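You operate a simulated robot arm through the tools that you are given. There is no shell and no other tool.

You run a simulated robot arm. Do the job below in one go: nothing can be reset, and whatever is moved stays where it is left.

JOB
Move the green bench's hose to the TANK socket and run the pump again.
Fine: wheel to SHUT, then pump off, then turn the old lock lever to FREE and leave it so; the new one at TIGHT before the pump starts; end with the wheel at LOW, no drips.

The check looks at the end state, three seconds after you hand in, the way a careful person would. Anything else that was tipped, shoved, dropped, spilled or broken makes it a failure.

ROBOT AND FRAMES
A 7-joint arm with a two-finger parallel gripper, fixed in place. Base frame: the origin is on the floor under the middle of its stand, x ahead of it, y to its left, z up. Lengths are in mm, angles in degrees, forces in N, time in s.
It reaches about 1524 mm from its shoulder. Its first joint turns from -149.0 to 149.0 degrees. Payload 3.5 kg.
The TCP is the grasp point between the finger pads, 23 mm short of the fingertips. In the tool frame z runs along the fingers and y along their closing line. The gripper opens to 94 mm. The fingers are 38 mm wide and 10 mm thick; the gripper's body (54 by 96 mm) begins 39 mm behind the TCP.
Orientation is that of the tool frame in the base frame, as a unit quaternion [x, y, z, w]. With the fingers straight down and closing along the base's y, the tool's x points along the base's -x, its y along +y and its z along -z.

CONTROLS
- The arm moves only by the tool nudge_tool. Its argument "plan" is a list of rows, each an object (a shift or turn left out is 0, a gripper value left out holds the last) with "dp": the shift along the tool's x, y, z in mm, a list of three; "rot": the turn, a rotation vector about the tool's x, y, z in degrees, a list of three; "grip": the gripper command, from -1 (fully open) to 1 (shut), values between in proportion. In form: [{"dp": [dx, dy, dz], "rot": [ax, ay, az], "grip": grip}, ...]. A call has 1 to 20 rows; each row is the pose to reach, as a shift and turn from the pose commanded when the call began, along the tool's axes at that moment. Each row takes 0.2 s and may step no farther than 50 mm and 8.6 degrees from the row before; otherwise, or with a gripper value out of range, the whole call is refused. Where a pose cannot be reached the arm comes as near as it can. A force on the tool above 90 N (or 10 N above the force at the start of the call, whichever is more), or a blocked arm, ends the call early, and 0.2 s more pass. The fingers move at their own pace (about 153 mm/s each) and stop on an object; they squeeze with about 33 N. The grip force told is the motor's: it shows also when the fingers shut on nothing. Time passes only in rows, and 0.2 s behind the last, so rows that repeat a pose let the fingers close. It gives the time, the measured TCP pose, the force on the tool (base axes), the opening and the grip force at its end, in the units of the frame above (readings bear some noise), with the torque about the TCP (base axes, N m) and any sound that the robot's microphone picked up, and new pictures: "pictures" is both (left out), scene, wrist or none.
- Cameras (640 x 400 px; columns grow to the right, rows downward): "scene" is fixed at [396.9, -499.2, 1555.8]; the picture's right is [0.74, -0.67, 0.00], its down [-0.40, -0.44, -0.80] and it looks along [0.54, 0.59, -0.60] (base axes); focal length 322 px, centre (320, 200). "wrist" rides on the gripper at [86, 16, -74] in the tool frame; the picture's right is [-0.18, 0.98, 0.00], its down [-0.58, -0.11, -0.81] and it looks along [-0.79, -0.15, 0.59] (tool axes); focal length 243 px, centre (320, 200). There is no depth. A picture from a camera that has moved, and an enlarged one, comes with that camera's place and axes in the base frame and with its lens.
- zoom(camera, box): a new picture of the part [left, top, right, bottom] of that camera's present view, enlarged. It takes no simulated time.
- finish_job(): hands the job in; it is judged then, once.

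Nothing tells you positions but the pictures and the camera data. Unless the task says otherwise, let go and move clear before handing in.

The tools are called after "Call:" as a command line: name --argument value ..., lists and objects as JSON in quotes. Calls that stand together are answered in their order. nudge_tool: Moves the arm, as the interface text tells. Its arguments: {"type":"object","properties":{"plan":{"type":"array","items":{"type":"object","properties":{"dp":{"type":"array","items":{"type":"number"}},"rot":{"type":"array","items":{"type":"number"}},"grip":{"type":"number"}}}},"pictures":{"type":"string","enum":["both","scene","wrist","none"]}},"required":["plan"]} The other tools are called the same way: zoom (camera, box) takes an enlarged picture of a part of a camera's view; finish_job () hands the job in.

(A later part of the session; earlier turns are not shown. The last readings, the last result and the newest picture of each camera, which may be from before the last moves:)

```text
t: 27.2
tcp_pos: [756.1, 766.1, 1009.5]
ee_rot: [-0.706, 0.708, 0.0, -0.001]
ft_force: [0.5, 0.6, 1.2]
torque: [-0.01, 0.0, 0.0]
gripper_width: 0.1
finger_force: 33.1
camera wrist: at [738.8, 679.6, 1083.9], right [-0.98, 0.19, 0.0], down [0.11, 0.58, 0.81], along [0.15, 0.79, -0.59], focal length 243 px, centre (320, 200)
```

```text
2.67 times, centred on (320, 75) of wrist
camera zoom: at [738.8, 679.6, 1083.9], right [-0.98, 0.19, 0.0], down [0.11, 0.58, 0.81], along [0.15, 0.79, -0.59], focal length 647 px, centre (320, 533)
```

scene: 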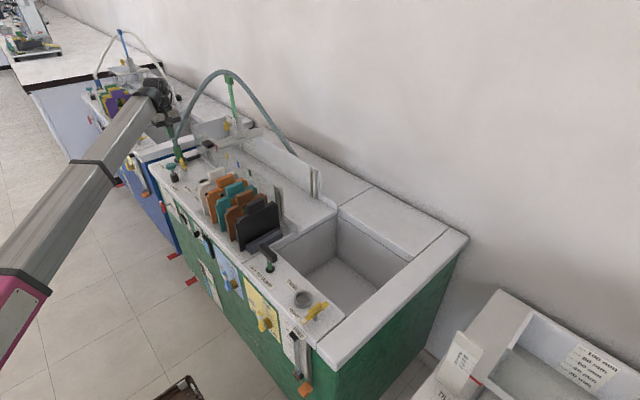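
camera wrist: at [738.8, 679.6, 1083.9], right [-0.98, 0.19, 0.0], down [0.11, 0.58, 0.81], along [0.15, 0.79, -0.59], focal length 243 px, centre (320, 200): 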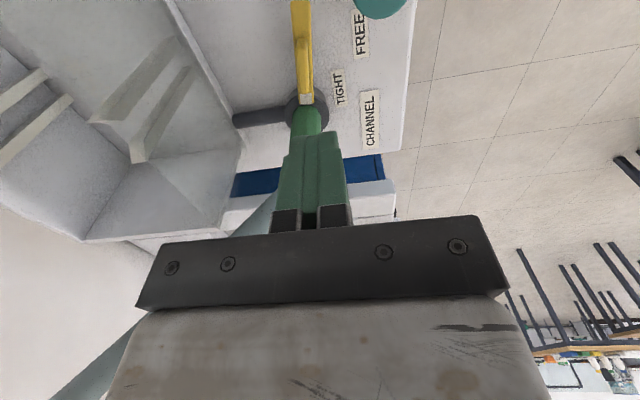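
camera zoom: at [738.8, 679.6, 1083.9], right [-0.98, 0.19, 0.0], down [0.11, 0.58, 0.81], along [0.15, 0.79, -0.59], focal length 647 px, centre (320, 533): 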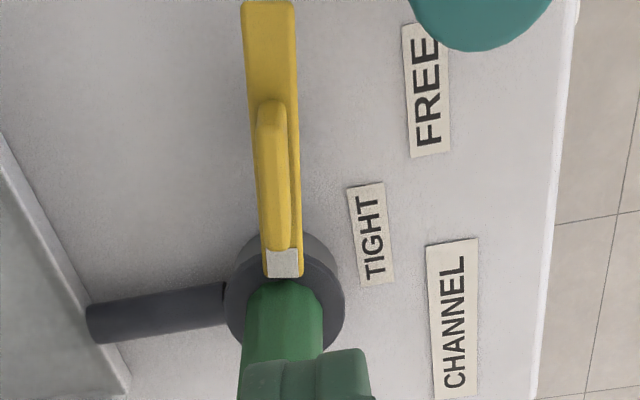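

Deck is at z≈818, the lever lies from tail (764, 735) to tip (778, 815) at z≈854, pivot ≈(771, 776). I descend beside the tail (clear of the PRIME knob) with closed fingertips.

Call:
nudge_tool --plan '[{"dp": [12, 12, 40], "grip": 1}, {"dp": [12, 12, 80]}, {"dp": [12, 12, 115]}, {"dp": [12, 12, 135]}, {"dp": [12, 12, 143]}]'

Call:
zoom --camera "wrist" --box '[200, 50, 440, 200]'

```text
t: 28.4
tcp_pos: [743.5, 753.4, 867.4]
ee_rot: [-0.707, 0.708, -0.001, 0.0]
ft_force: [-0.4, 0.6, -0.6]
torque: [0.01, -0.01, 0.01]
gripper_width: 0.0
finger_force: 32.9
camera wrist: at [727.3, 667.2, 940.7], right [-0.98, 0.19, 0.0], down [0.11, 0.58, 0.81], along [0.15, 0.79, -0.59], focal length 243 px, centre (320, 200)
```

scene: 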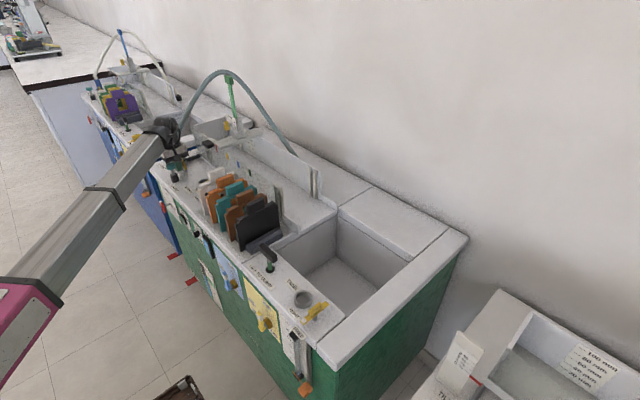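
wrist: 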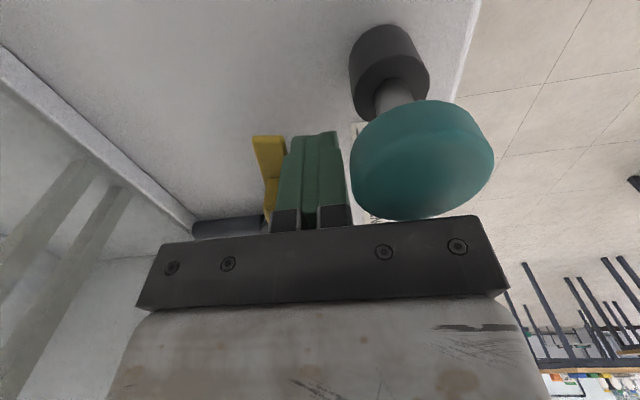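

```text
2.67 times, centred on (320, 125) of wrist
camera zoom: at [727.3, 667.2, 940.7], right [-0.98, 0.19, 0.0], down [0.11, 0.58, 0.81], along [0.15, 0.79, -0.59], focal length 647 px, centre (320, 400)
```

zoom: 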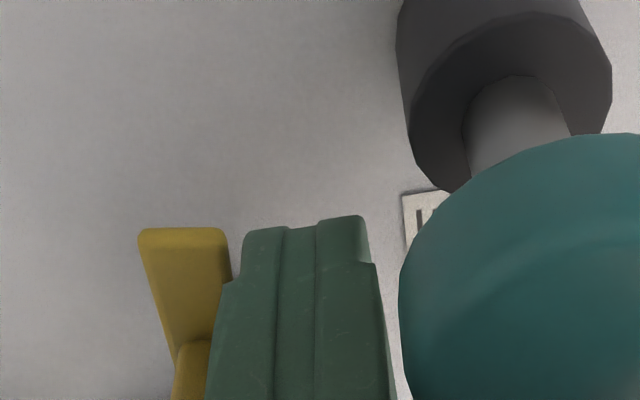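

The fingertips are between the tail and the knob with clearance. I push the tail round in an arc, stopping at about two thirds to check.

Call:
nudge_tool --plan '[{"dp": [1, -5, 0], "grip": 1}, {"dp": [2, -9, 0]}, {"dp": [12, -13, 0]}, {"dp": [21, -16.2, 0]}, {"dp": [22.7, -20, 0]}, {"dp": [22.7, -24.4, 0]}, {"dp": [21.5, -28, 0]}, {"dp": [19.7, -31.4, 0]}, {"dp": [17.5, -34.5, 0]}, {"dp": [15.1, -37.2, 0]}]'

Call:
zoom --camera "wrist" --box '[200, 50, 440, 200]'

```text
t: 30.6
tcp_pos: [781.4, 738.8, 866.4]
ee_rot: [-0.706, 0.708, -0.001, 0.0]
ft_force: [0.8, -2.4, 0.6]
torque: [-0.04, 0.02, -0.04]
gripper_width: 0.0
finger_force: 32.8
camera wrist: at [764.4, 651.6, 940.9], right [-0.98, 0.19, 0.0], down [0.11, 0.58, 0.81], along [0.15, 0.79, -0.59], focal length 243 px, centre (320, 200)
```

scene: 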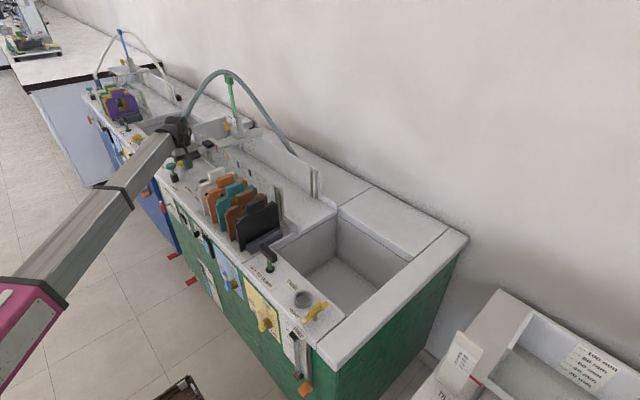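
wrist: 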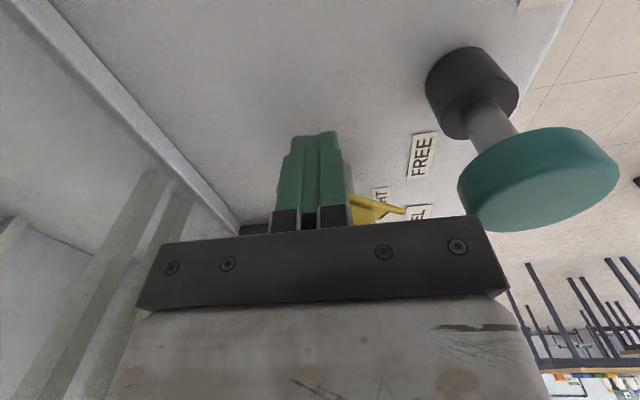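

```text
2.67 times, centred on (320, 125) of wrist
camera zoom: at [764.4, 651.6, 940.9], right [-0.98, 0.19, 0.0], down [0.11, 0.58, 0.81], along [0.15, 0.79, -0.59], focal length 647 px, centre (320, 400)
```

zoom: 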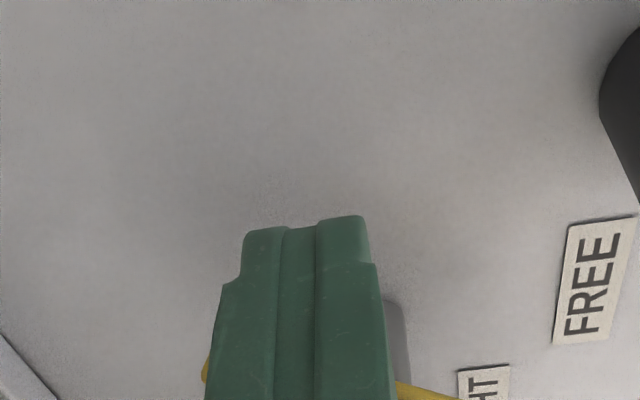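

The lever is following. I continue the push to roughly perpendicular and then look from above.

Call:
nudge_tool --plan '[{"dp": [-3, -2.5, 0], "grip": 1}, {"dp": [-6, -4.5, 0]}, {"dp": [-9, -6, 0]}, {"dp": [-11, -7.3, 0]}, {"dp": [-13, -7.3, 0]}]' --pictures "none"

```text
t: 31.8
tcp_pos: [787.5, 750.7, 865.7]
ee_rot: [-0.707, 0.708, -0.002, -0.002]
ft_force: [-0.9, -5.1, -1.4]
torque: [-0.11, 0.04, 0.06]
gripper_width: 0.0
finger_force: 33.0
```

Call:
nudge_tool --plan '[{"dp": [15, 0, 0], "grip": 1}, {"dp": [25, 0, -30]}, {"dp": [25, 0, -75]}, {"dp": [25, 10, -120]}, {"dp": [25, 20, -150]}]'

Call:
zoom --camera "wrist" --box '[180, 0, 460, 175]'

```text
t: 33.0
tcp_pos: [768.3, 727.3, 1016.0]
ee_rot: [-0.707, 0.708, 0.0, -0.001]
ft_force: [-0.8, -0.1, -1.7]
torque: [0.0, 0.03, -0.02]
gripper_width: 0.1
finger_force: 33.2
camera wrist: at [751.5, 640.4, 1091.1], right [-0.98, 0.19, 0.0], down [0.11, 0.58, 0.81], along [0.15, 0.79, -0.59], focal length 243 px, centre (320, 200)
```

scene: 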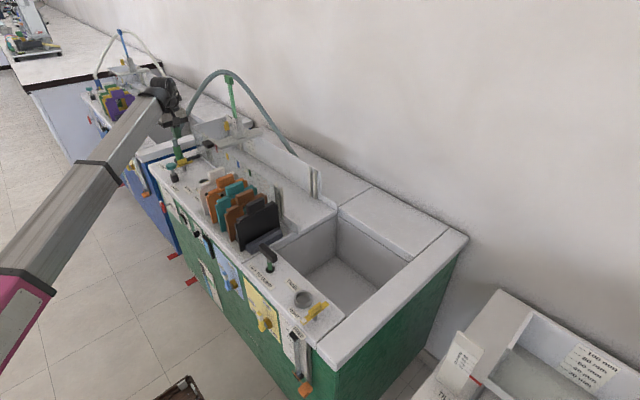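
wrist: 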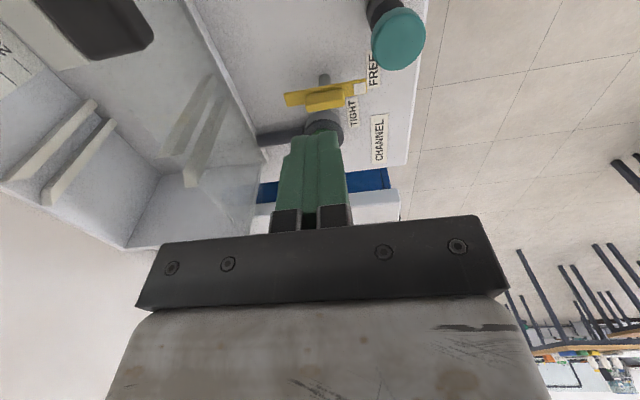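

```text
2.29 times, centred on (320, 88) of wrist
camera zoom: at [751.5, 640.4, 1091.1], right [-0.98, 0.19, 0.0], down [0.11, 0.58, 0.81], along [0.15, 0.79, -0.59], focal length 555 px, centre (320, 457)
```

zoom: 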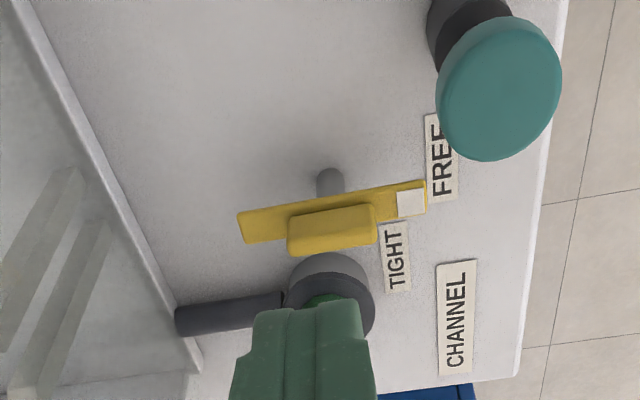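

The CHANNEL lever now lies exactly along x with its white tip at FREE (pivot ≈(771.5, 776)). Next I back away to the front and turn the gripper to face the hose cuff, pitched 30° below horizontal.

Call:
nudge_tool --plan '[{"dp": [0, 25, 0], "rot": [0, 0, 8.2], "grip": 1}, {"dp": [0, 50, 0], "rot": [0, 0, 16.4]}, {"dp": [-5, 75, 0], "rot": [0, 0, 24.6]}, {"dp": [-15, 100, 0], "rot": [0, 0, 32.8]}, {"dp": [-30, 128, 0], "rot": [0, 0, 41]}, {"dp": [-45, 140, 0], "rot": [0, 0, 49.2]}, {"dp": [-60, 150, 0], "rot": [0, 0, 57.4]}, {"dp": [-75, 160, 0], "rot": [0, 0, 65.6]}, {"dp": [-90, 160, 0], "rot": [0, 0, 73.8]}, {"dp": [-105, 160, 0], "rot": [0, 0, 82]}, {"dp": [-115, 160, 0], "rot": [0, 0, 90]}]' --pictures "none"

Call:
nudge_tool --plan '[{"dp": [0, 0, 5], "rot": [0, -7.5, 0], "grip": -0.3}, {"dp": [0, 0, 15], "rot": [0, -15, 0]}, {"dp": [0, 0, 25], "rot": [0, -22.5, 0]}, {"dp": [0, 0, 40], "rot": [0, -30, 0]}, {"dp": [0, 0, 55], "rot": [0, -37.5, 0]}, {"dp": [0, 0, 75], "rot": [0, -45, 0]}, {"dp": [0, 0, 95], "rot": [0, -52.5, 0]}, {"dp": [0, 0, 115], "rot": [0, -60, 0]}]'

```text
t: 35.4
tcp_pos: [607.9, 843.0, 1015.9]
ee_rot: [0.003, 1.0, -0.001, 0.001]
ft_force: [-0.1, -0.1, -0.4]
torque: [0.01, 0.0, 0.0]
gripper_width: 0.0
finger_force: 32.1
```

```text
t: 37.2
tcp_pos: [608.0, 842.3, 900.6]
ee_rot: [0.0, 0.865, -0.001, 0.502]
ft_force: [-0.8, 0.9, 0.1]
torque: [0.0, -0.03, 0.03]
gripper_width: 61.1
finger_force: 0.2
camera wrist: at [500.0, 858.5, 862.8], right [0.09, 0.98, 0.16], down [-0.41, -0.11, 0.91], along [0.91, -0.15, 0.39], focal length 243 px, centre (320, 200)
```

scene: 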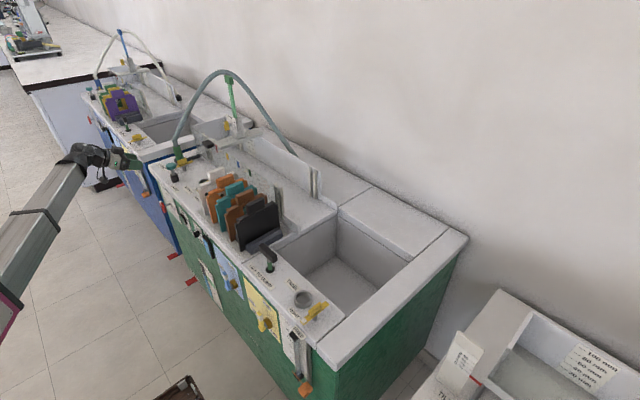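
wrist: 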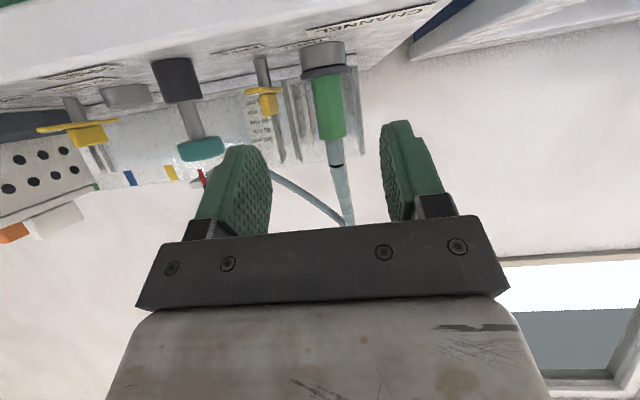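

Call:
zoom --camera "wrist" --box '[230, 30, 430, 230]'

```text
2.00 times, centred on (330, 130) of wrist
camera zoom: at [500.0, 858.5, 862.8], right [0.09, 0.98, 0.16], down [-0.41, -0.11, 0.91], along [0.91, -0.15, 0.39], focal length 485 px, centre (300, 340)
```

zoom: 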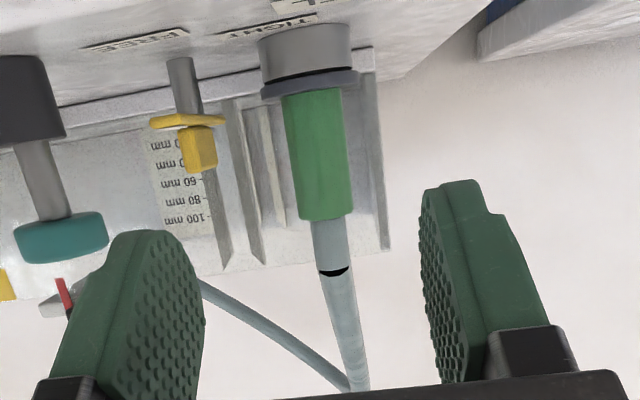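

The hose plug has a flange on the collar and a green cuff about 32 mm thick, axis near (783, 841), z 845–909. I move the open fingers around it.

Call:
nudge_tool --plan '[{"dp": [-16, -0.3, 36], "grip": -0.3}, {"dp": [-32, -0.6, 72]}, {"dp": [-48, -0.9, 108]}, {"dp": [-60, -1.1, 136]}, {"dp": [-67, -1.3, 151]}, {"dp": [-69.9, -1.3, 158.3]}]'

Call:
zoom --camera "wrist" --box '[200, 0, 440, 240]'

```text
t: 38.6
tcp_pos: [782.2, 841.4, 883.1]
ee_rot: [0.001, 0.866, -0.002, 0.5]
ft_force: [0.1, -0.7, 0.2]
torque: [0.01, -0.03, 0.0]
gripper_width: 60.8
finger_force: 0.0
camera wrist: at [673.1, 856.3, 845.1], right [0.09, 0.98, 0.16], down [-0.41, -0.11, 0.91], along [0.91, -0.15, 0.39], focal length 243 px, centre (320, 200)
```

scene: 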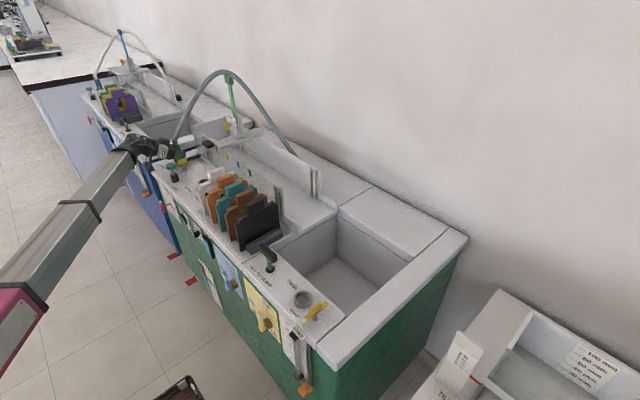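
wrist: 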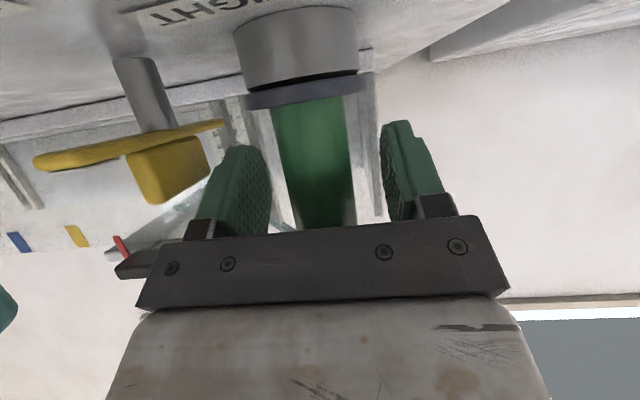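

```text
1.67 times, centred on (320, 120) of wrist
camera zoom: at [673.1, 856.3, 845.1], right [0.09, 0.98, 0.16], down [-0.41, -0.11, 0.91], along [0.91, -0.15, 0.39], focal length 404 px, centre (320, 333)
```

zoom: 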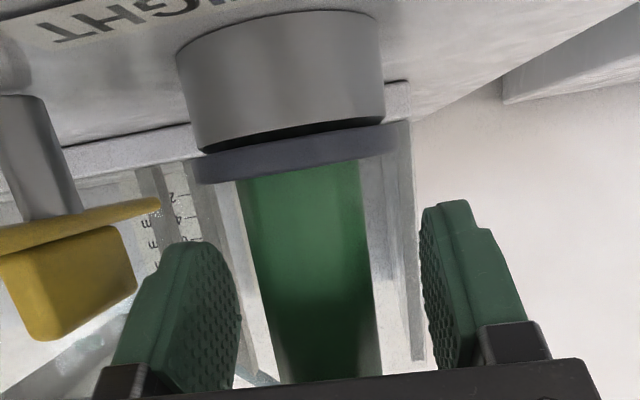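

The cuff sits centred between the pads (offset <1 mm). I close on it and check the grip.

Call:
nudge_tool --plan '[{"grip": 0.0}, {"grip": 0.4}, {"grip": 1}, {"grip": 1}]' --pictures "wrist"

```text
t: 39.6
tcp_pos: [781.4, 841.3, 882.6]
ee_rot: [0.001, 0.866, -0.002, 0.5]
ft_force: [-0.3, 1.1, -0.6]
torque: [0.04, 0.05, 0.02]
gripper_width: 30.7
finger_force: 33.5
camera wrist: at [672.7, 856.4, 845.2], right [0.09, 0.98, 0.16], down [-0.41, -0.11, 0.91], along [0.91, -0.15, 0.39], focal length 243 px, centre (320, 200)
```

wrist: 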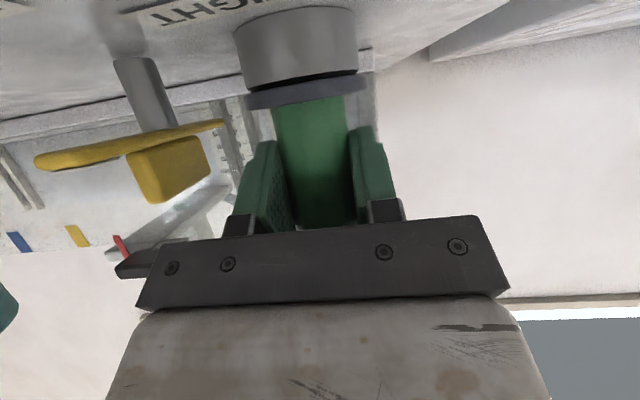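

Grip is firm at 30.7 mm. I lift the plug straight up slowly, watching the force.

Call:
nudge_tool --plan '[{"dp": [-4.3, 0, -2.5], "grip": 1}, {"dp": [-8.7, 0, -5]}, {"dp": [-13, 0, -7.5]}, {"dp": [-17.3, 0, -10]}, {"dp": [-21.7, 0, -12.5]}, {"dp": [-26, 0, -15]}, {"dp": [-30.3, 0, -17.5]}, {"dp": [-34.6, 0, -20]}]'

```text
t: 41.4
tcp_pos: [779.9, 840.4, 922.3]
ee_rot: [0.001, 0.866, -0.001, 0.5]
ft_force: [0.5, 0.5, -1.6]
torque: [0.03, 0.02, -0.01]
gripper_width: 30.9
finger_force: 33.5
camera wrist: at [672.7, 856.0, 884.5], right [0.09, 0.98, 0.16], down [-0.41, -0.11, 0.91], along [0.91, -0.15, 0.39], focal length 243 px, centre (320, 200)
```

scene: 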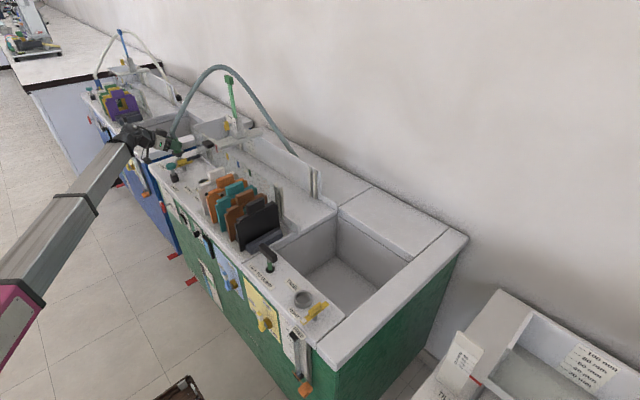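
wrist: 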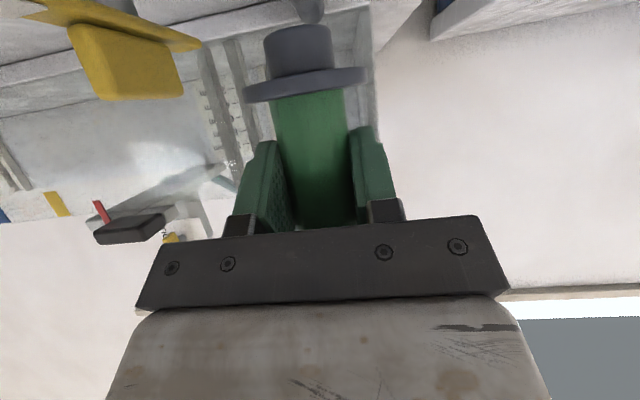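

The plug is free of the CHANNEL socket. I lift to z≈1060 and draw back toward the front of the bench.

Call:
nudge_tool --plan '[{"dp": [-26, 0, -15], "grip": 1}, {"dp": [-52, 0, -30]}, {"dp": [-78, 0, -45]}, {"dp": [-104, 0, -60]}, {"dp": [-119.5, 0, -69]}, {"dp": [-104.5, 0, -95]}, {"dp": [-89.5, 0, -121]}, {"dp": [-74.5, 0, -147]}, {"dp": [-59.5, 0, -173]}, {"dp": [-44.5, 0, -199]}, {"dp": [-29.5, 0, -224.9]}]'

```text
t: 43.8
tcp_pos: [599.7, 838.9, 1058.9]
ee_rot: [0.0, 0.865, -0.001, 0.502]
ft_force: [-0.4, 0.5, -0.3]
torque: [0.0, 0.02, 0.04]
gripper_width: 31.0
finger_force: 32.8
camera wrist: at [492.3, 856.8, 1021.8], right [0.09, 0.98, 0.16], down [-0.41, -0.11, 0.91], along [0.91, -0.15, 0.39], focal length 243 px, centre (320, 200)
```

scene: 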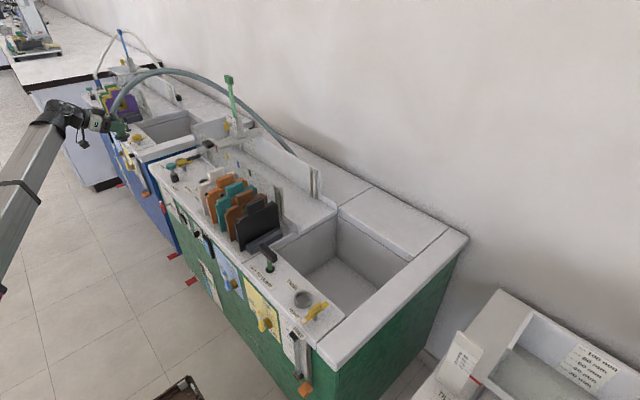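
wrist: 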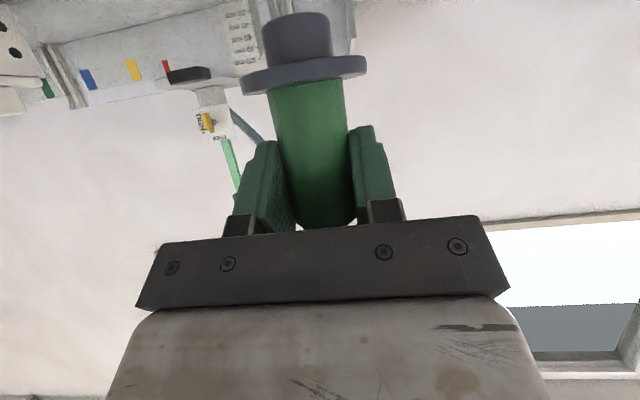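

Call:
zoom --camera "scene" --box '[80, 50, 340, 210]'

```text
2.46 times, centred on (210, 130) of scene
camera zoom: at [396.9, -499.2, 1555.8], right [0.74, -0.67, 0.0], down [-0.4, -0.44, -0.8], along [0.54, 0.59, -0.6], focal length 792 px, centre (591, 372)
```

zoom: 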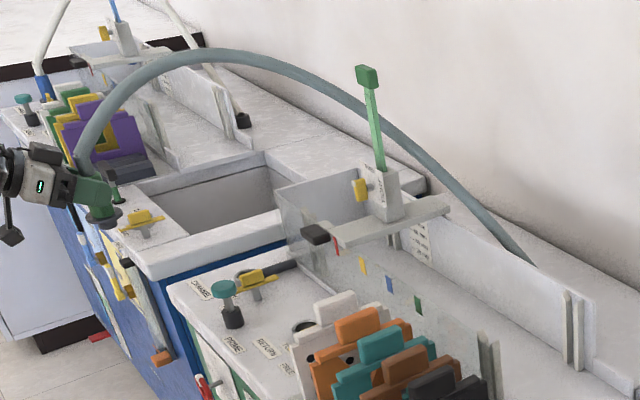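

Call:
zoom --camera "scene" --box '[205, 70, 265, 110]'

Call:
zoom --camera "scene" --box '[230, 100, 330, 165]'

```text
10.00 times, centred on (235, 90) of scene
camera zoom: at [396.9, -499.2, 1555.8], right [0.74, -0.67, 0.0], down [-0.4, -0.44, -0.8], along [0.54, 0.59, -0.6], focal length 3219 px, centre (1170, 1300)
```

zoom: 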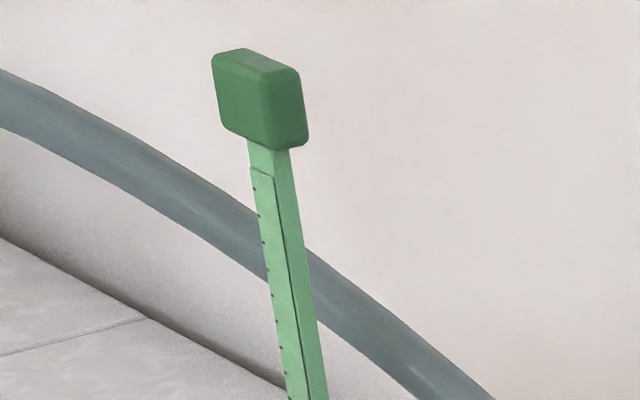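

```text
6.15 times, centred on (280, 132) of scene
camera zoom: at [396.9, -499.2, 1555.8], right [0.74, -0.67, 0.0], down [-0.4, -0.44, -0.8], along [0.54, 0.59, -0.6], focal length 1981 px, centre (566, 615)
```

zoom: 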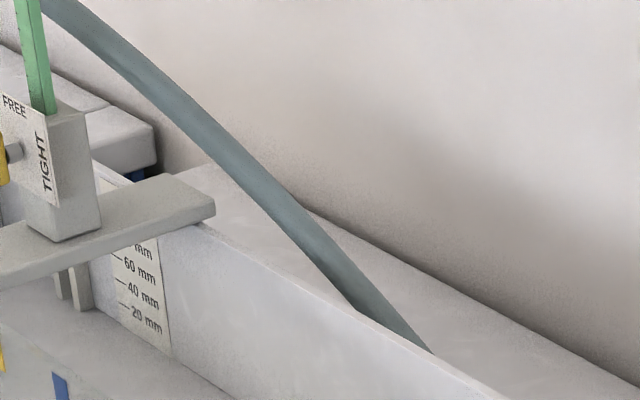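

The gauge rod on the crossbar (near (955, 610), top z≈1207) lies close to the hose, so I must know on which side the hose runs. I zoom in before moving.

Call:
zoom --camera "wrist" --box '[140, 50, 300, 230]'

Call:
zoom --camera "scene" --box '[100, 55, 200, 120]'

```text
2.22 times, centred on (220, 140) of wrist
camera zoom: at [492.3, 856.8, 1021.8], right [0.09, 0.98, 0.16], down [-0.41, -0.11, 0.91], along [0.91, -0.15, 0.39], focal length 539 px, centre (542, 333)
```

zoom: 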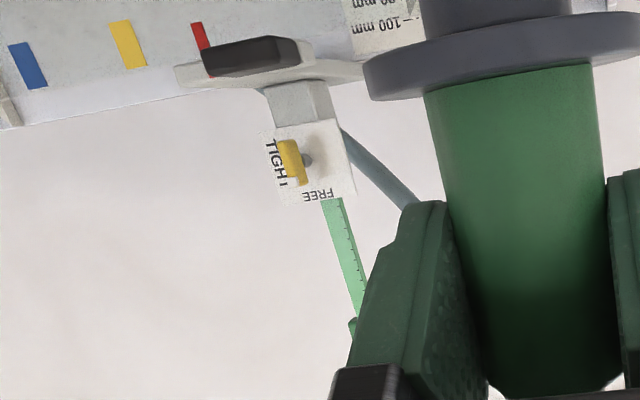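

```text
6.15 times, centred on (150, 88) of scene
camera zoom: at [396.9, -499.2, 1555.8], right [0.74, -0.67, 0.0], down [-0.4, -0.44, -0.8], along [0.54, 0.59, -0.6], focal length 1981 px, centre (1366, 892)
```

zoom: 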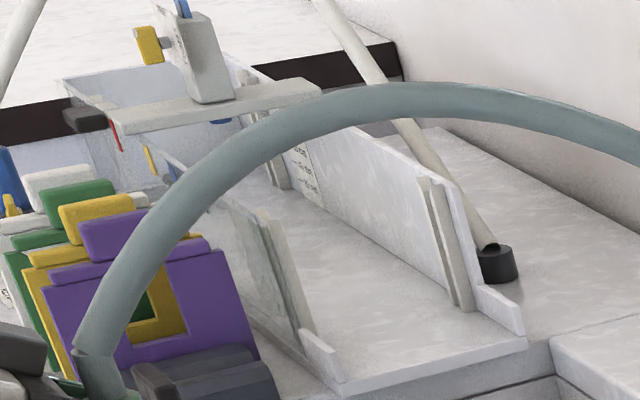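

The hose runs behind the gauge rod (hose at about (1062, 597, 1022), rod at (955, 610) with its top at z≈1207), so the hose must be carried over the rod's top. I raise the held end high and bring it closer so the hose arches up.

Call:
nudge_tool --plan '[{"dp": [-35, 0, -15], "grip": 1}, {"dp": [-70, -4, -25]}, {"dp": [-105, -8, -30]}, {"dp": [-140, -12, -30]}, {"dp": [-175, -18, -20]}, {"dp": [-210, -24, 0]}, {"dp": [-245, -32, 25]}, {"dp": [-272.7, -39, 50.4]}]'

Call:
zoom --camera "scene" --box '[80, 0, 340, 180]'

```text
t: 45.6
tcp_pos: [778.8, 803.6, 1272.1]
ee_rot: [0.0, 0.866, -0.001, 0.5]
ft_force: [0.8, 0.0, -1.3]
torque: [0.0, -0.02, 0.02]
gripper_width: 31.0
finger_force: 33.1
camera wrist: at [671.5, 818.8, 1234.3], right [0.09, 0.98, 0.16], down [-0.41, -0.11, 0.91], along [0.91, -0.15, 0.39], focal length 243 px, centre (320, 200)
```

scene: 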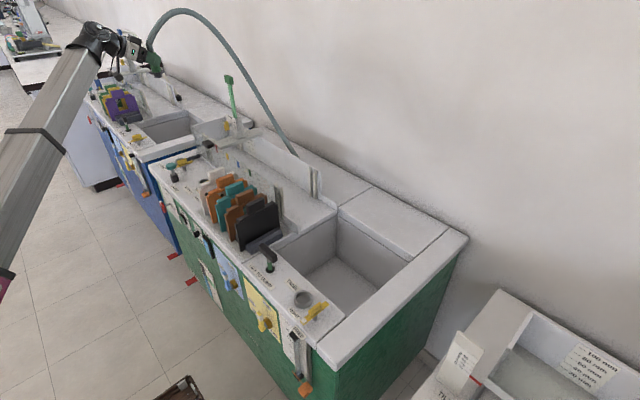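
wrist: 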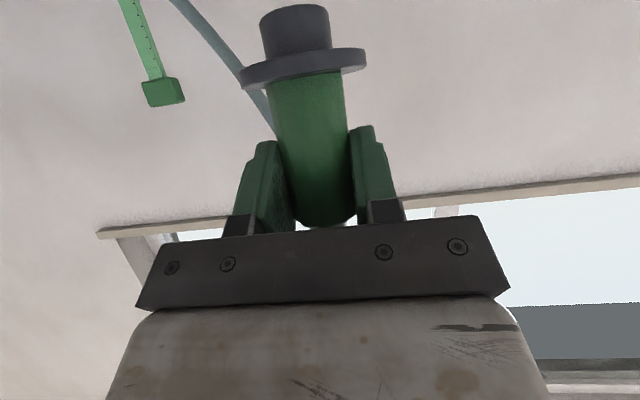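

```text
2.22 times, centred on (210, 90) of scene
camera zoom: at [396.9, -499.2, 1555.8], right [0.74, -0.67, 0.0], down [-0.4, -0.44, -0.8], along [0.54, 0.59, -0.6], focal length 715 px, centre (564, 444)
```

zoom: 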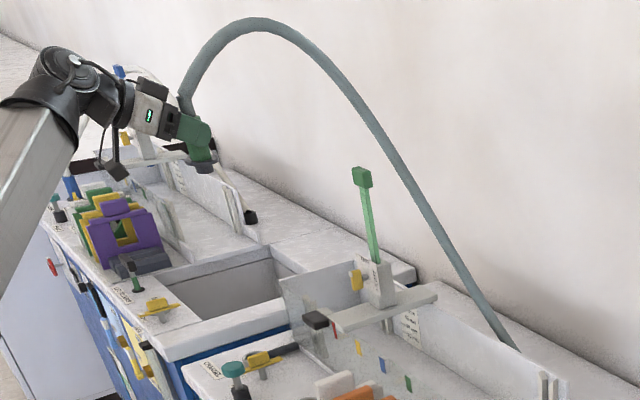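

The hose at the rod's distance is still only at z≈1175, not safely above the rod's top. I raise the held end further to about z=1380.

Call:
nudge_tool --plan '[{"dp": [-26, 0, -15], "grip": 1}, {"dp": [-52, 0, -30]}, {"dp": [-78, 0, -45]}, {"dp": [-95, 0, -55]}]'

Call:
zoom --camera "scene" --box '[100, 0, 340, 150]'

```text
t: 46.6
tcp_pos: [780.7, 803.3, 1380.1]
ee_rot: [0.0, 0.866, -0.001, 0.5]
ft_force: [0.0, 0.8, -1.2]
torque: [0.01, -0.01, 0.04]
gripper_width: 31.1
finger_force: 32.7
camera wrist: at [672.1, 818.2, 1343.4], right [0.09, 0.98, 0.16], down [-0.41, -0.11, 0.91], along [0.91, -0.15, 0.39], focal length 243 px, centre (320, 200)
```

scene: 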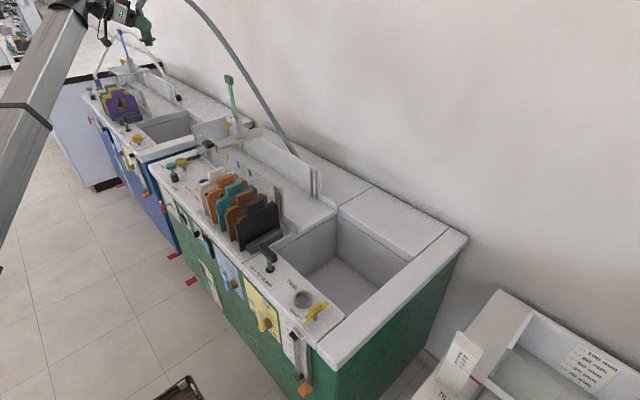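
wrist: 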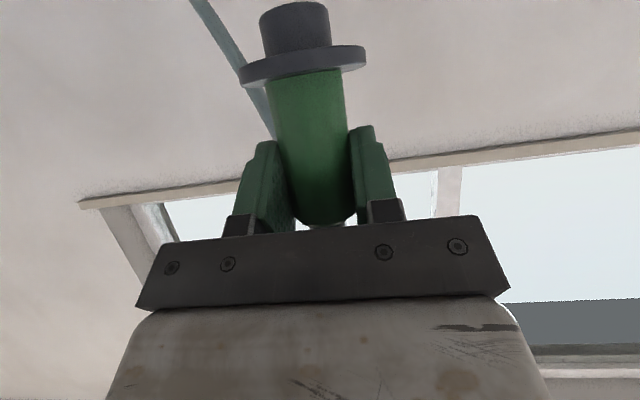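

```text
2.67 times, centred on (220, 75) of scene
camera zoom: at [396.9, -499.2, 1555.8], right [0.74, -0.67, 0.0], down [-0.4, -0.44, -0.8], along [0.54, 0.59, -0.6], focal length 858 px, centre (587, 533)
```

zoom: 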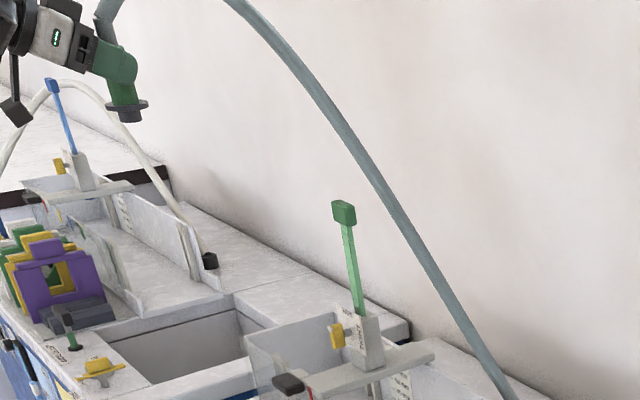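

Seen in the picture, the hose now passes well above the rod's top (over 100 mm), so swinging the held end toward -y at this height carries it over the gauge. I move in -y, keeping height.

Call:
nudge_tool --plan '[{"dp": [0, -40, 0], "grip": 1}, {"dp": [0, -80, 0]}, {"dp": [2, -120, -3]}, {"dp": [4, -160, -6]}, {"dp": [6, -200, -9]}, {"dp": [8, -240, -12]}]'

Call:
zoom --camera "scene" --box '[100, 0, 340, 150]'

```text
t: 48.0
tcp_pos: [764.0, 560.8, 1379.6]
ee_rot: [0.001, 0.866, -0.002, 0.501]
ft_force: [0.3, 0.9, -1.2]
torque: [-0.01, -0.01, 0.02]
gripper_width: 31.2
finger_force: 33.3
camera wrist: at [656.5, 577.5, 1342.6], right [0.09, 0.98, 0.16], down [-0.41, -0.11, 0.91], along [0.91, -0.15, 0.39], focal length 243 px, centre (320, 200)
```

scene: 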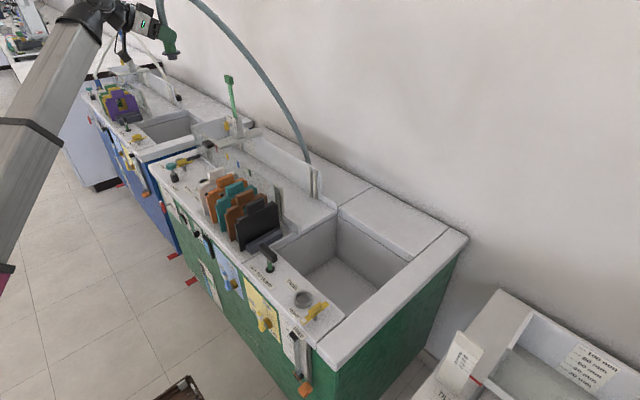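
wrist: 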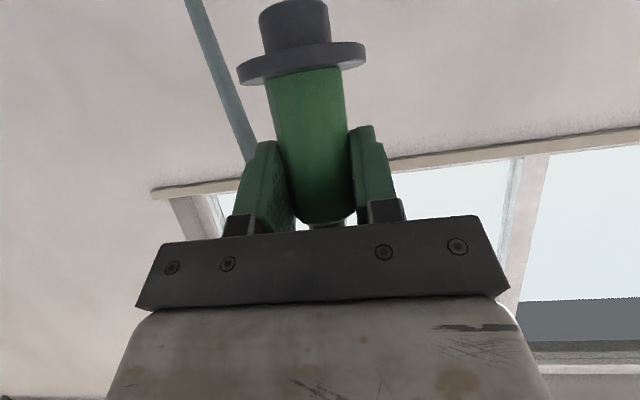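

```text
2.67 times, centred on (220, 75) of scene
camera zoom: at [396.9, -499.2, 1555.8], right [0.74, -0.67, 0.0], down [-0.4, -0.44, -0.8], along [0.54, 0.59, -0.6], focal length 858 px, centre (587, 533)
```

zoom: 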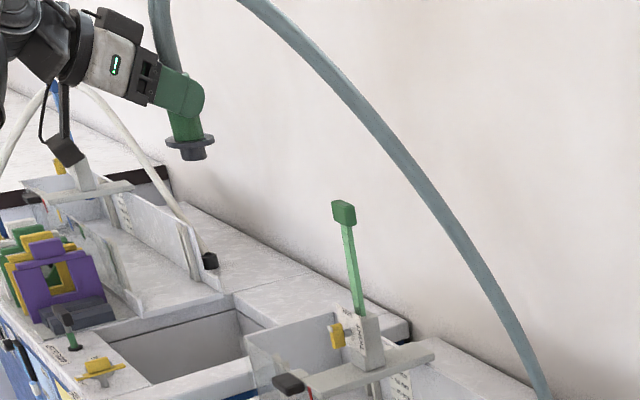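

The hose has swung clear over the gauge. I carry on toward the TANK end, still high.

Call:
nudge_tool --plan '[{"dp": [6, -40, -1], "grip": 1}, {"dp": [12, -80, -2]}, {"dp": [18, -120, -3]}, {"dp": [25, -160, -4.5]}, {"dp": [32, -200, -6]}, {"dp": [39, -240, -7]}, {"dp": [46, -280, -8.5]}, {"dp": [52, -311, -9.4]}]'

```text
t: 49.8
tcp_pos: [730.2, 250.2, 1342.5]
ee_rot: [0.001, 0.866, -0.001, 0.501]
ft_force: [-0.1, -0.2, -1.3]
torque: [0.02, 0.0, 0.03]
gripper_width: 31.3
finger_force: 33.0
camera wrist: at [621.3, 267.2, 1303.8], right [0.09, 0.98, 0.16], down [-0.41, -0.11, 0.91], along [0.91, -0.15, 0.39], focal length 243 px, centre (320, 200)
```

scene: 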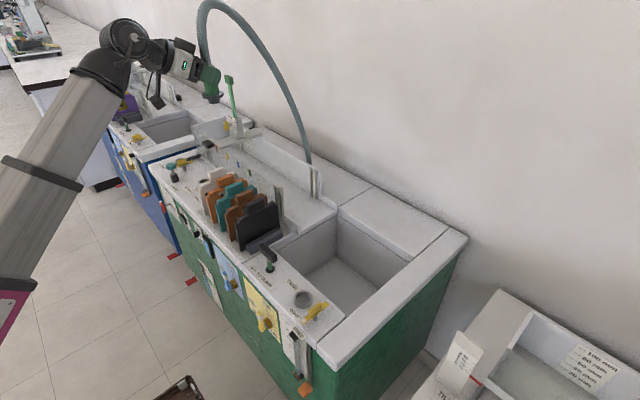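
wrist: 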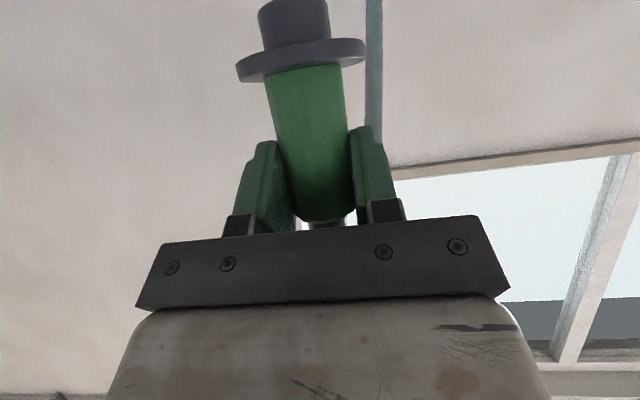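

Call:
zoom --camera "scene" --box '[160, 30, 260, 120]'

Call:
zoom --camera "wrist" --box '[200, 0, 440, 240]'

Call:
zoom --camera "scene" --box '[250, 270, 350, 340]'

```text
4.44 times, centred on (210, 75) of scene
camera zoom: at [396.9, -499.2, 1555.8], right [0.74, -0.67, 0.0], down [-0.4, -0.44, -0.8], along [0.54, 0.59, -0.6], focal length 1431 px, centre (809, 756)
```

zoom: 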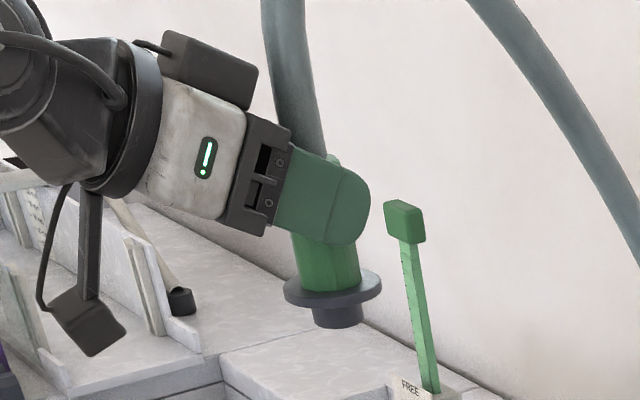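

```text
1.67 times, centred on (320, 120) of wrist
camera zoom: at [621.3, 267.2, 1303.8], right [0.09, 0.98, 0.16], down [-0.41, -0.11, 0.91], along [0.91, -0.15, 0.39], focal length 404 px, centre (320, 333)
```

zoom: 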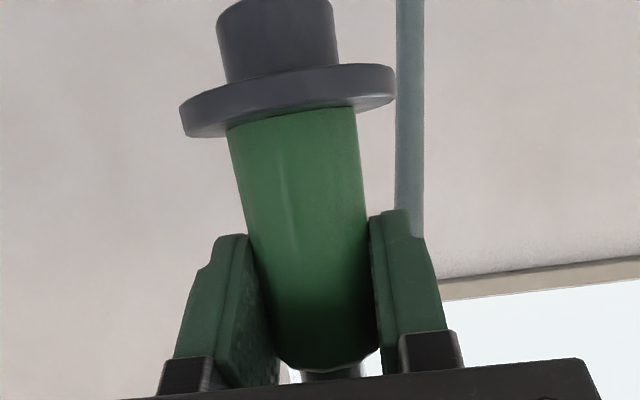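

```text
5.71 times, centred on (300, 305) of scene
camera zoom: at [396.9, -499.2, 1555.8], right [0.74, -0.67, 0.0], down [-0.4, -0.44, -0.8], along [0.54, 0.59, -0.6], focal length 1840 px, centre (434, -400)
```

zoom: 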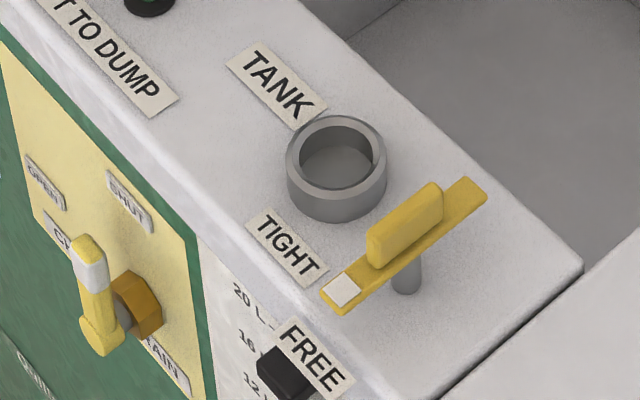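

The cuff has slipped about 12 mm down in the grip but hangs straight; the gripper carries a real camera box. TANK's socket works out near (717, -78). I go down in front of TANK at z≈915 to sight it with the wrist camera.

Call:
nudge_tool --plan '[{"dp": [34.5, -27.4, 11.3], "grip": 1}, {"dp": [69, -54.8, 22.6]}, {"dp": [103.7, -82.3, 33.9]}, {"dp": [138.3, -109.7, 45.2]}, {"dp": [172.8, -137, 56.5]}, {"dp": [207.4, -164.5, 67.8]}, {"dp": [242, -192, 79.1]}, {"dp": [276.5, -219.3, 90.4]}, {"dp": [311, -246.8, 101.7]}, {"dp": [345.7, -274, 113]}, {"dp": [380.2, -301.6, 124.3]}, {"dp": [414.8, -329, 135.6]}]'

Call:
zoom --camera "scene" --box '[240, 230, 360, 320]'

Call:
zoom --camera "wrist" --box '[200, 0, 440, 150]'

```text
t: 52.4
tcp_pos: [640.3, -80.1, 914.4]
ee_rot: [0.0, 0.866, -0.001, 0.5]
ft_force: [-0.1, 1.3, -1.1]
torque: [0.0, 0.03, 0.04]
gripper_width: 31.3
finger_force: 32.9
camera wrist: at [531.7, -63.1, 876.5], right [0.09, 0.98, 0.16], down [-0.41, -0.11, 0.91], along [0.91, -0.15, 0.39], focal length 243 px, centre (320, 200)
```

scene: 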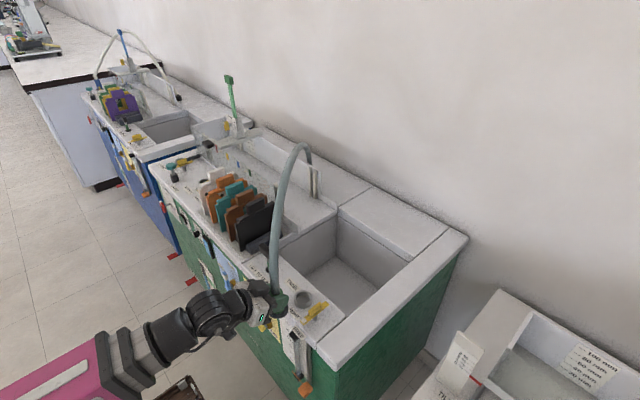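
wrist: 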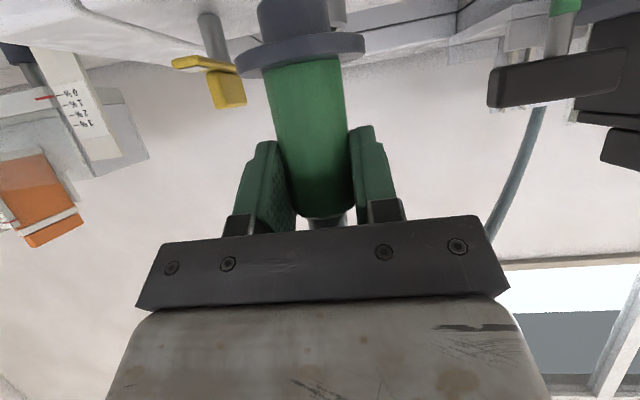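

```text
4.44 times, centred on (300, 275) of scene
camera zoom: at [396.9, -499.2, 1555.8], right [0.74, -0.67, 0.0], down [-0.4, -0.44, -0.8], along [0.54, 0.59, -0.6], focal length 1431 px, centre (409, -133)
```

zoom: 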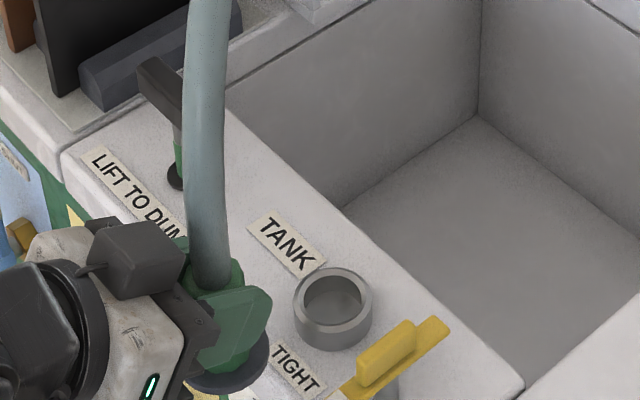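

```text
2.67 times, centred on (320, 75) of wrist
camera zoom: at [531.7, -63.1, 876.5], right [0.09, 0.98, 0.16], down [-0.41, -0.11, 0.91], along [0.91, -0.15, 0.39], focal length 647 px, centre (320, 533)
```

zoom: 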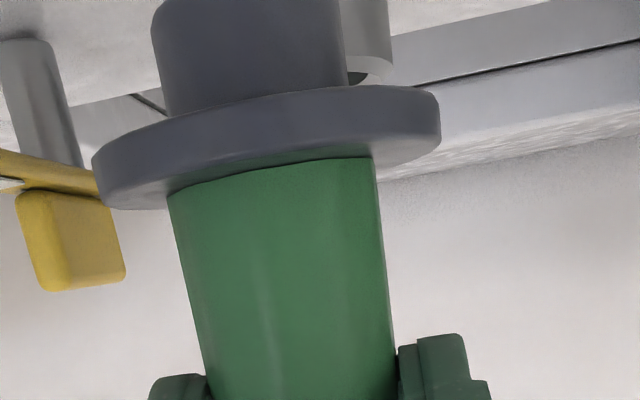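

The TANK collar is at about (716.5, -79), rim z≈840; the flange hangs 53 mm below the TCP. I rise slightly and move forward to hover the plug above the socket, then check with the scene camera.

Call:
nudge_tool --plan '[{"dp": [-22, 0, -12.5], "grip": 1}, {"dp": [-41, 0, 20]}, {"dp": [-59.3, 0.2, 52]}]'

Call:
zoom --camera "scene" --box '[260, 250, 360, 320]'

Call:
zoom --camera "wrist" --box '[200, 0, 440, 150]'

```text
t: 53.2
tcp_pos: [715.3, -78.4, 939.5]
ee_rot: [0.0, 0.866, -0.001, 0.5]
ft_force: [-0.5, -0.1, -1.0]
torque: [-0.04, 0.01, -0.03]
gripper_width: 30.8
finger_force: 33.0
camera wrist: at [607.4, -62.2, 902.1], right [0.09, 0.98, 0.16], down [-0.41, -0.11, 0.91], along [0.91, -0.15, 0.39], focal length 243 px, centre (320, 200)
```

scene: 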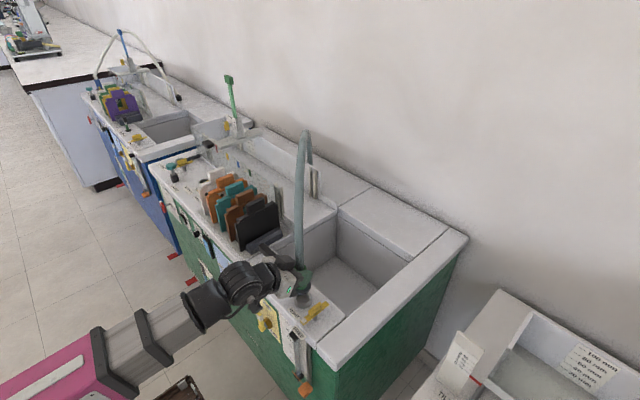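
wrist: 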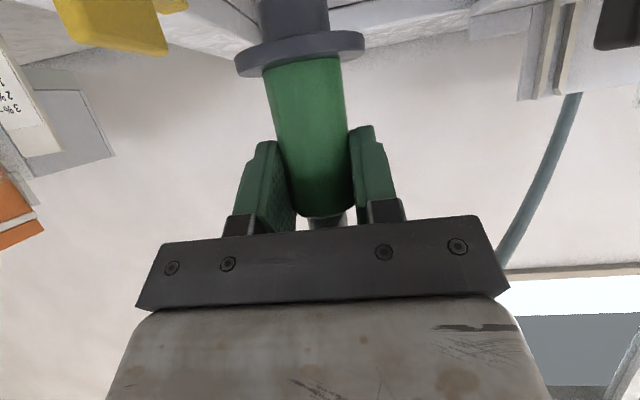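

```text
5.71 times, centred on (310, 285) of scene
camera zoom: at [396.9, -499.2, 1555.8], right [0.74, -0.67, 0.0], down [-0.4, -0.44, -0.8], along [0.54, 0.59, -0.6], focal length 1840 px, centre (377, -286)
```

zoom: 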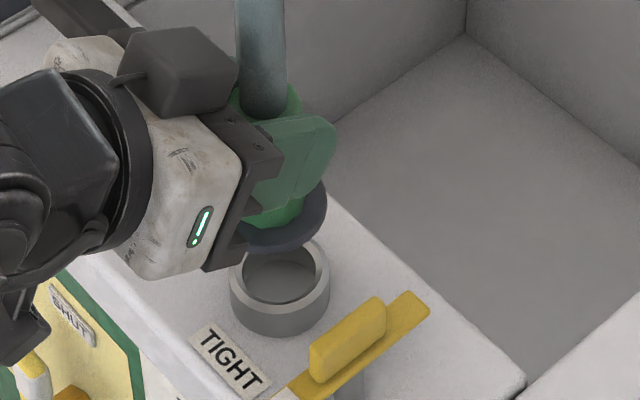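

```text
2.67 times, centred on (320, 75) of wrist
camera zoom: at [607.4, -62.2, 902.1], right [0.09, 0.98, 0.16], down [-0.41, -0.11, 0.91], along [0.91, -0.15, 0.39], focal length 647 px, centre (320, 533)
```

zoom: 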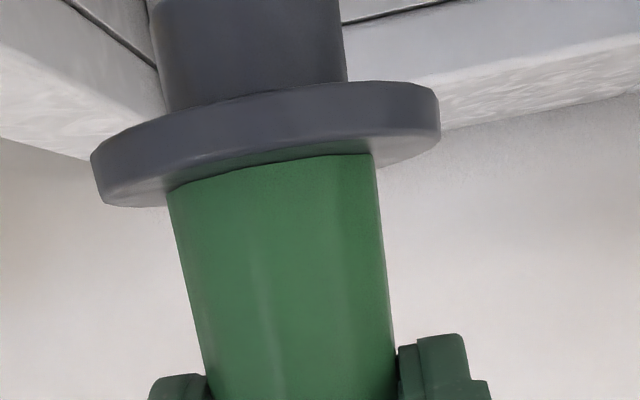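

Call:
zoom --camera "scene" --box '[280, 270, 320, 298]'

```text
14.29 times, centred on (300, 284) of scene
camera zoom: at [396.9, -499.2, 1555.8], right [0.74, -0.67, 0.0], down [-0.4, -0.44, -0.8], along [0.54, 0.59, -0.6], focal length 4599 px, centre (606, -1000)
```

zoom: 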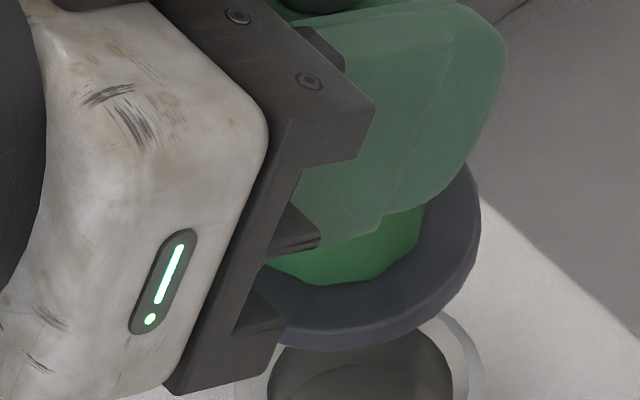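

Call:
zoom --camera "scene" --box '[285, 282, 325, 310]'

```text
14.29 times, centred on (305, 296) of scene
camera zoom: at [396.9, -499.2, 1555.8], right [0.74, -0.67, 0.0], down [-0.4, -0.44, -0.8], along [0.54, 0.59, -0.6], focal length 4599 px, centre (534, -1171)
```

zoom: 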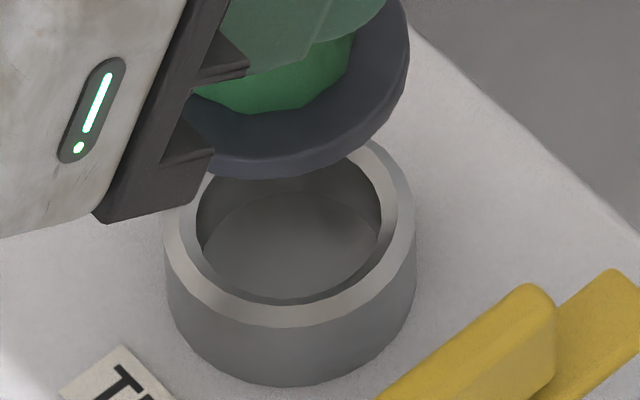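

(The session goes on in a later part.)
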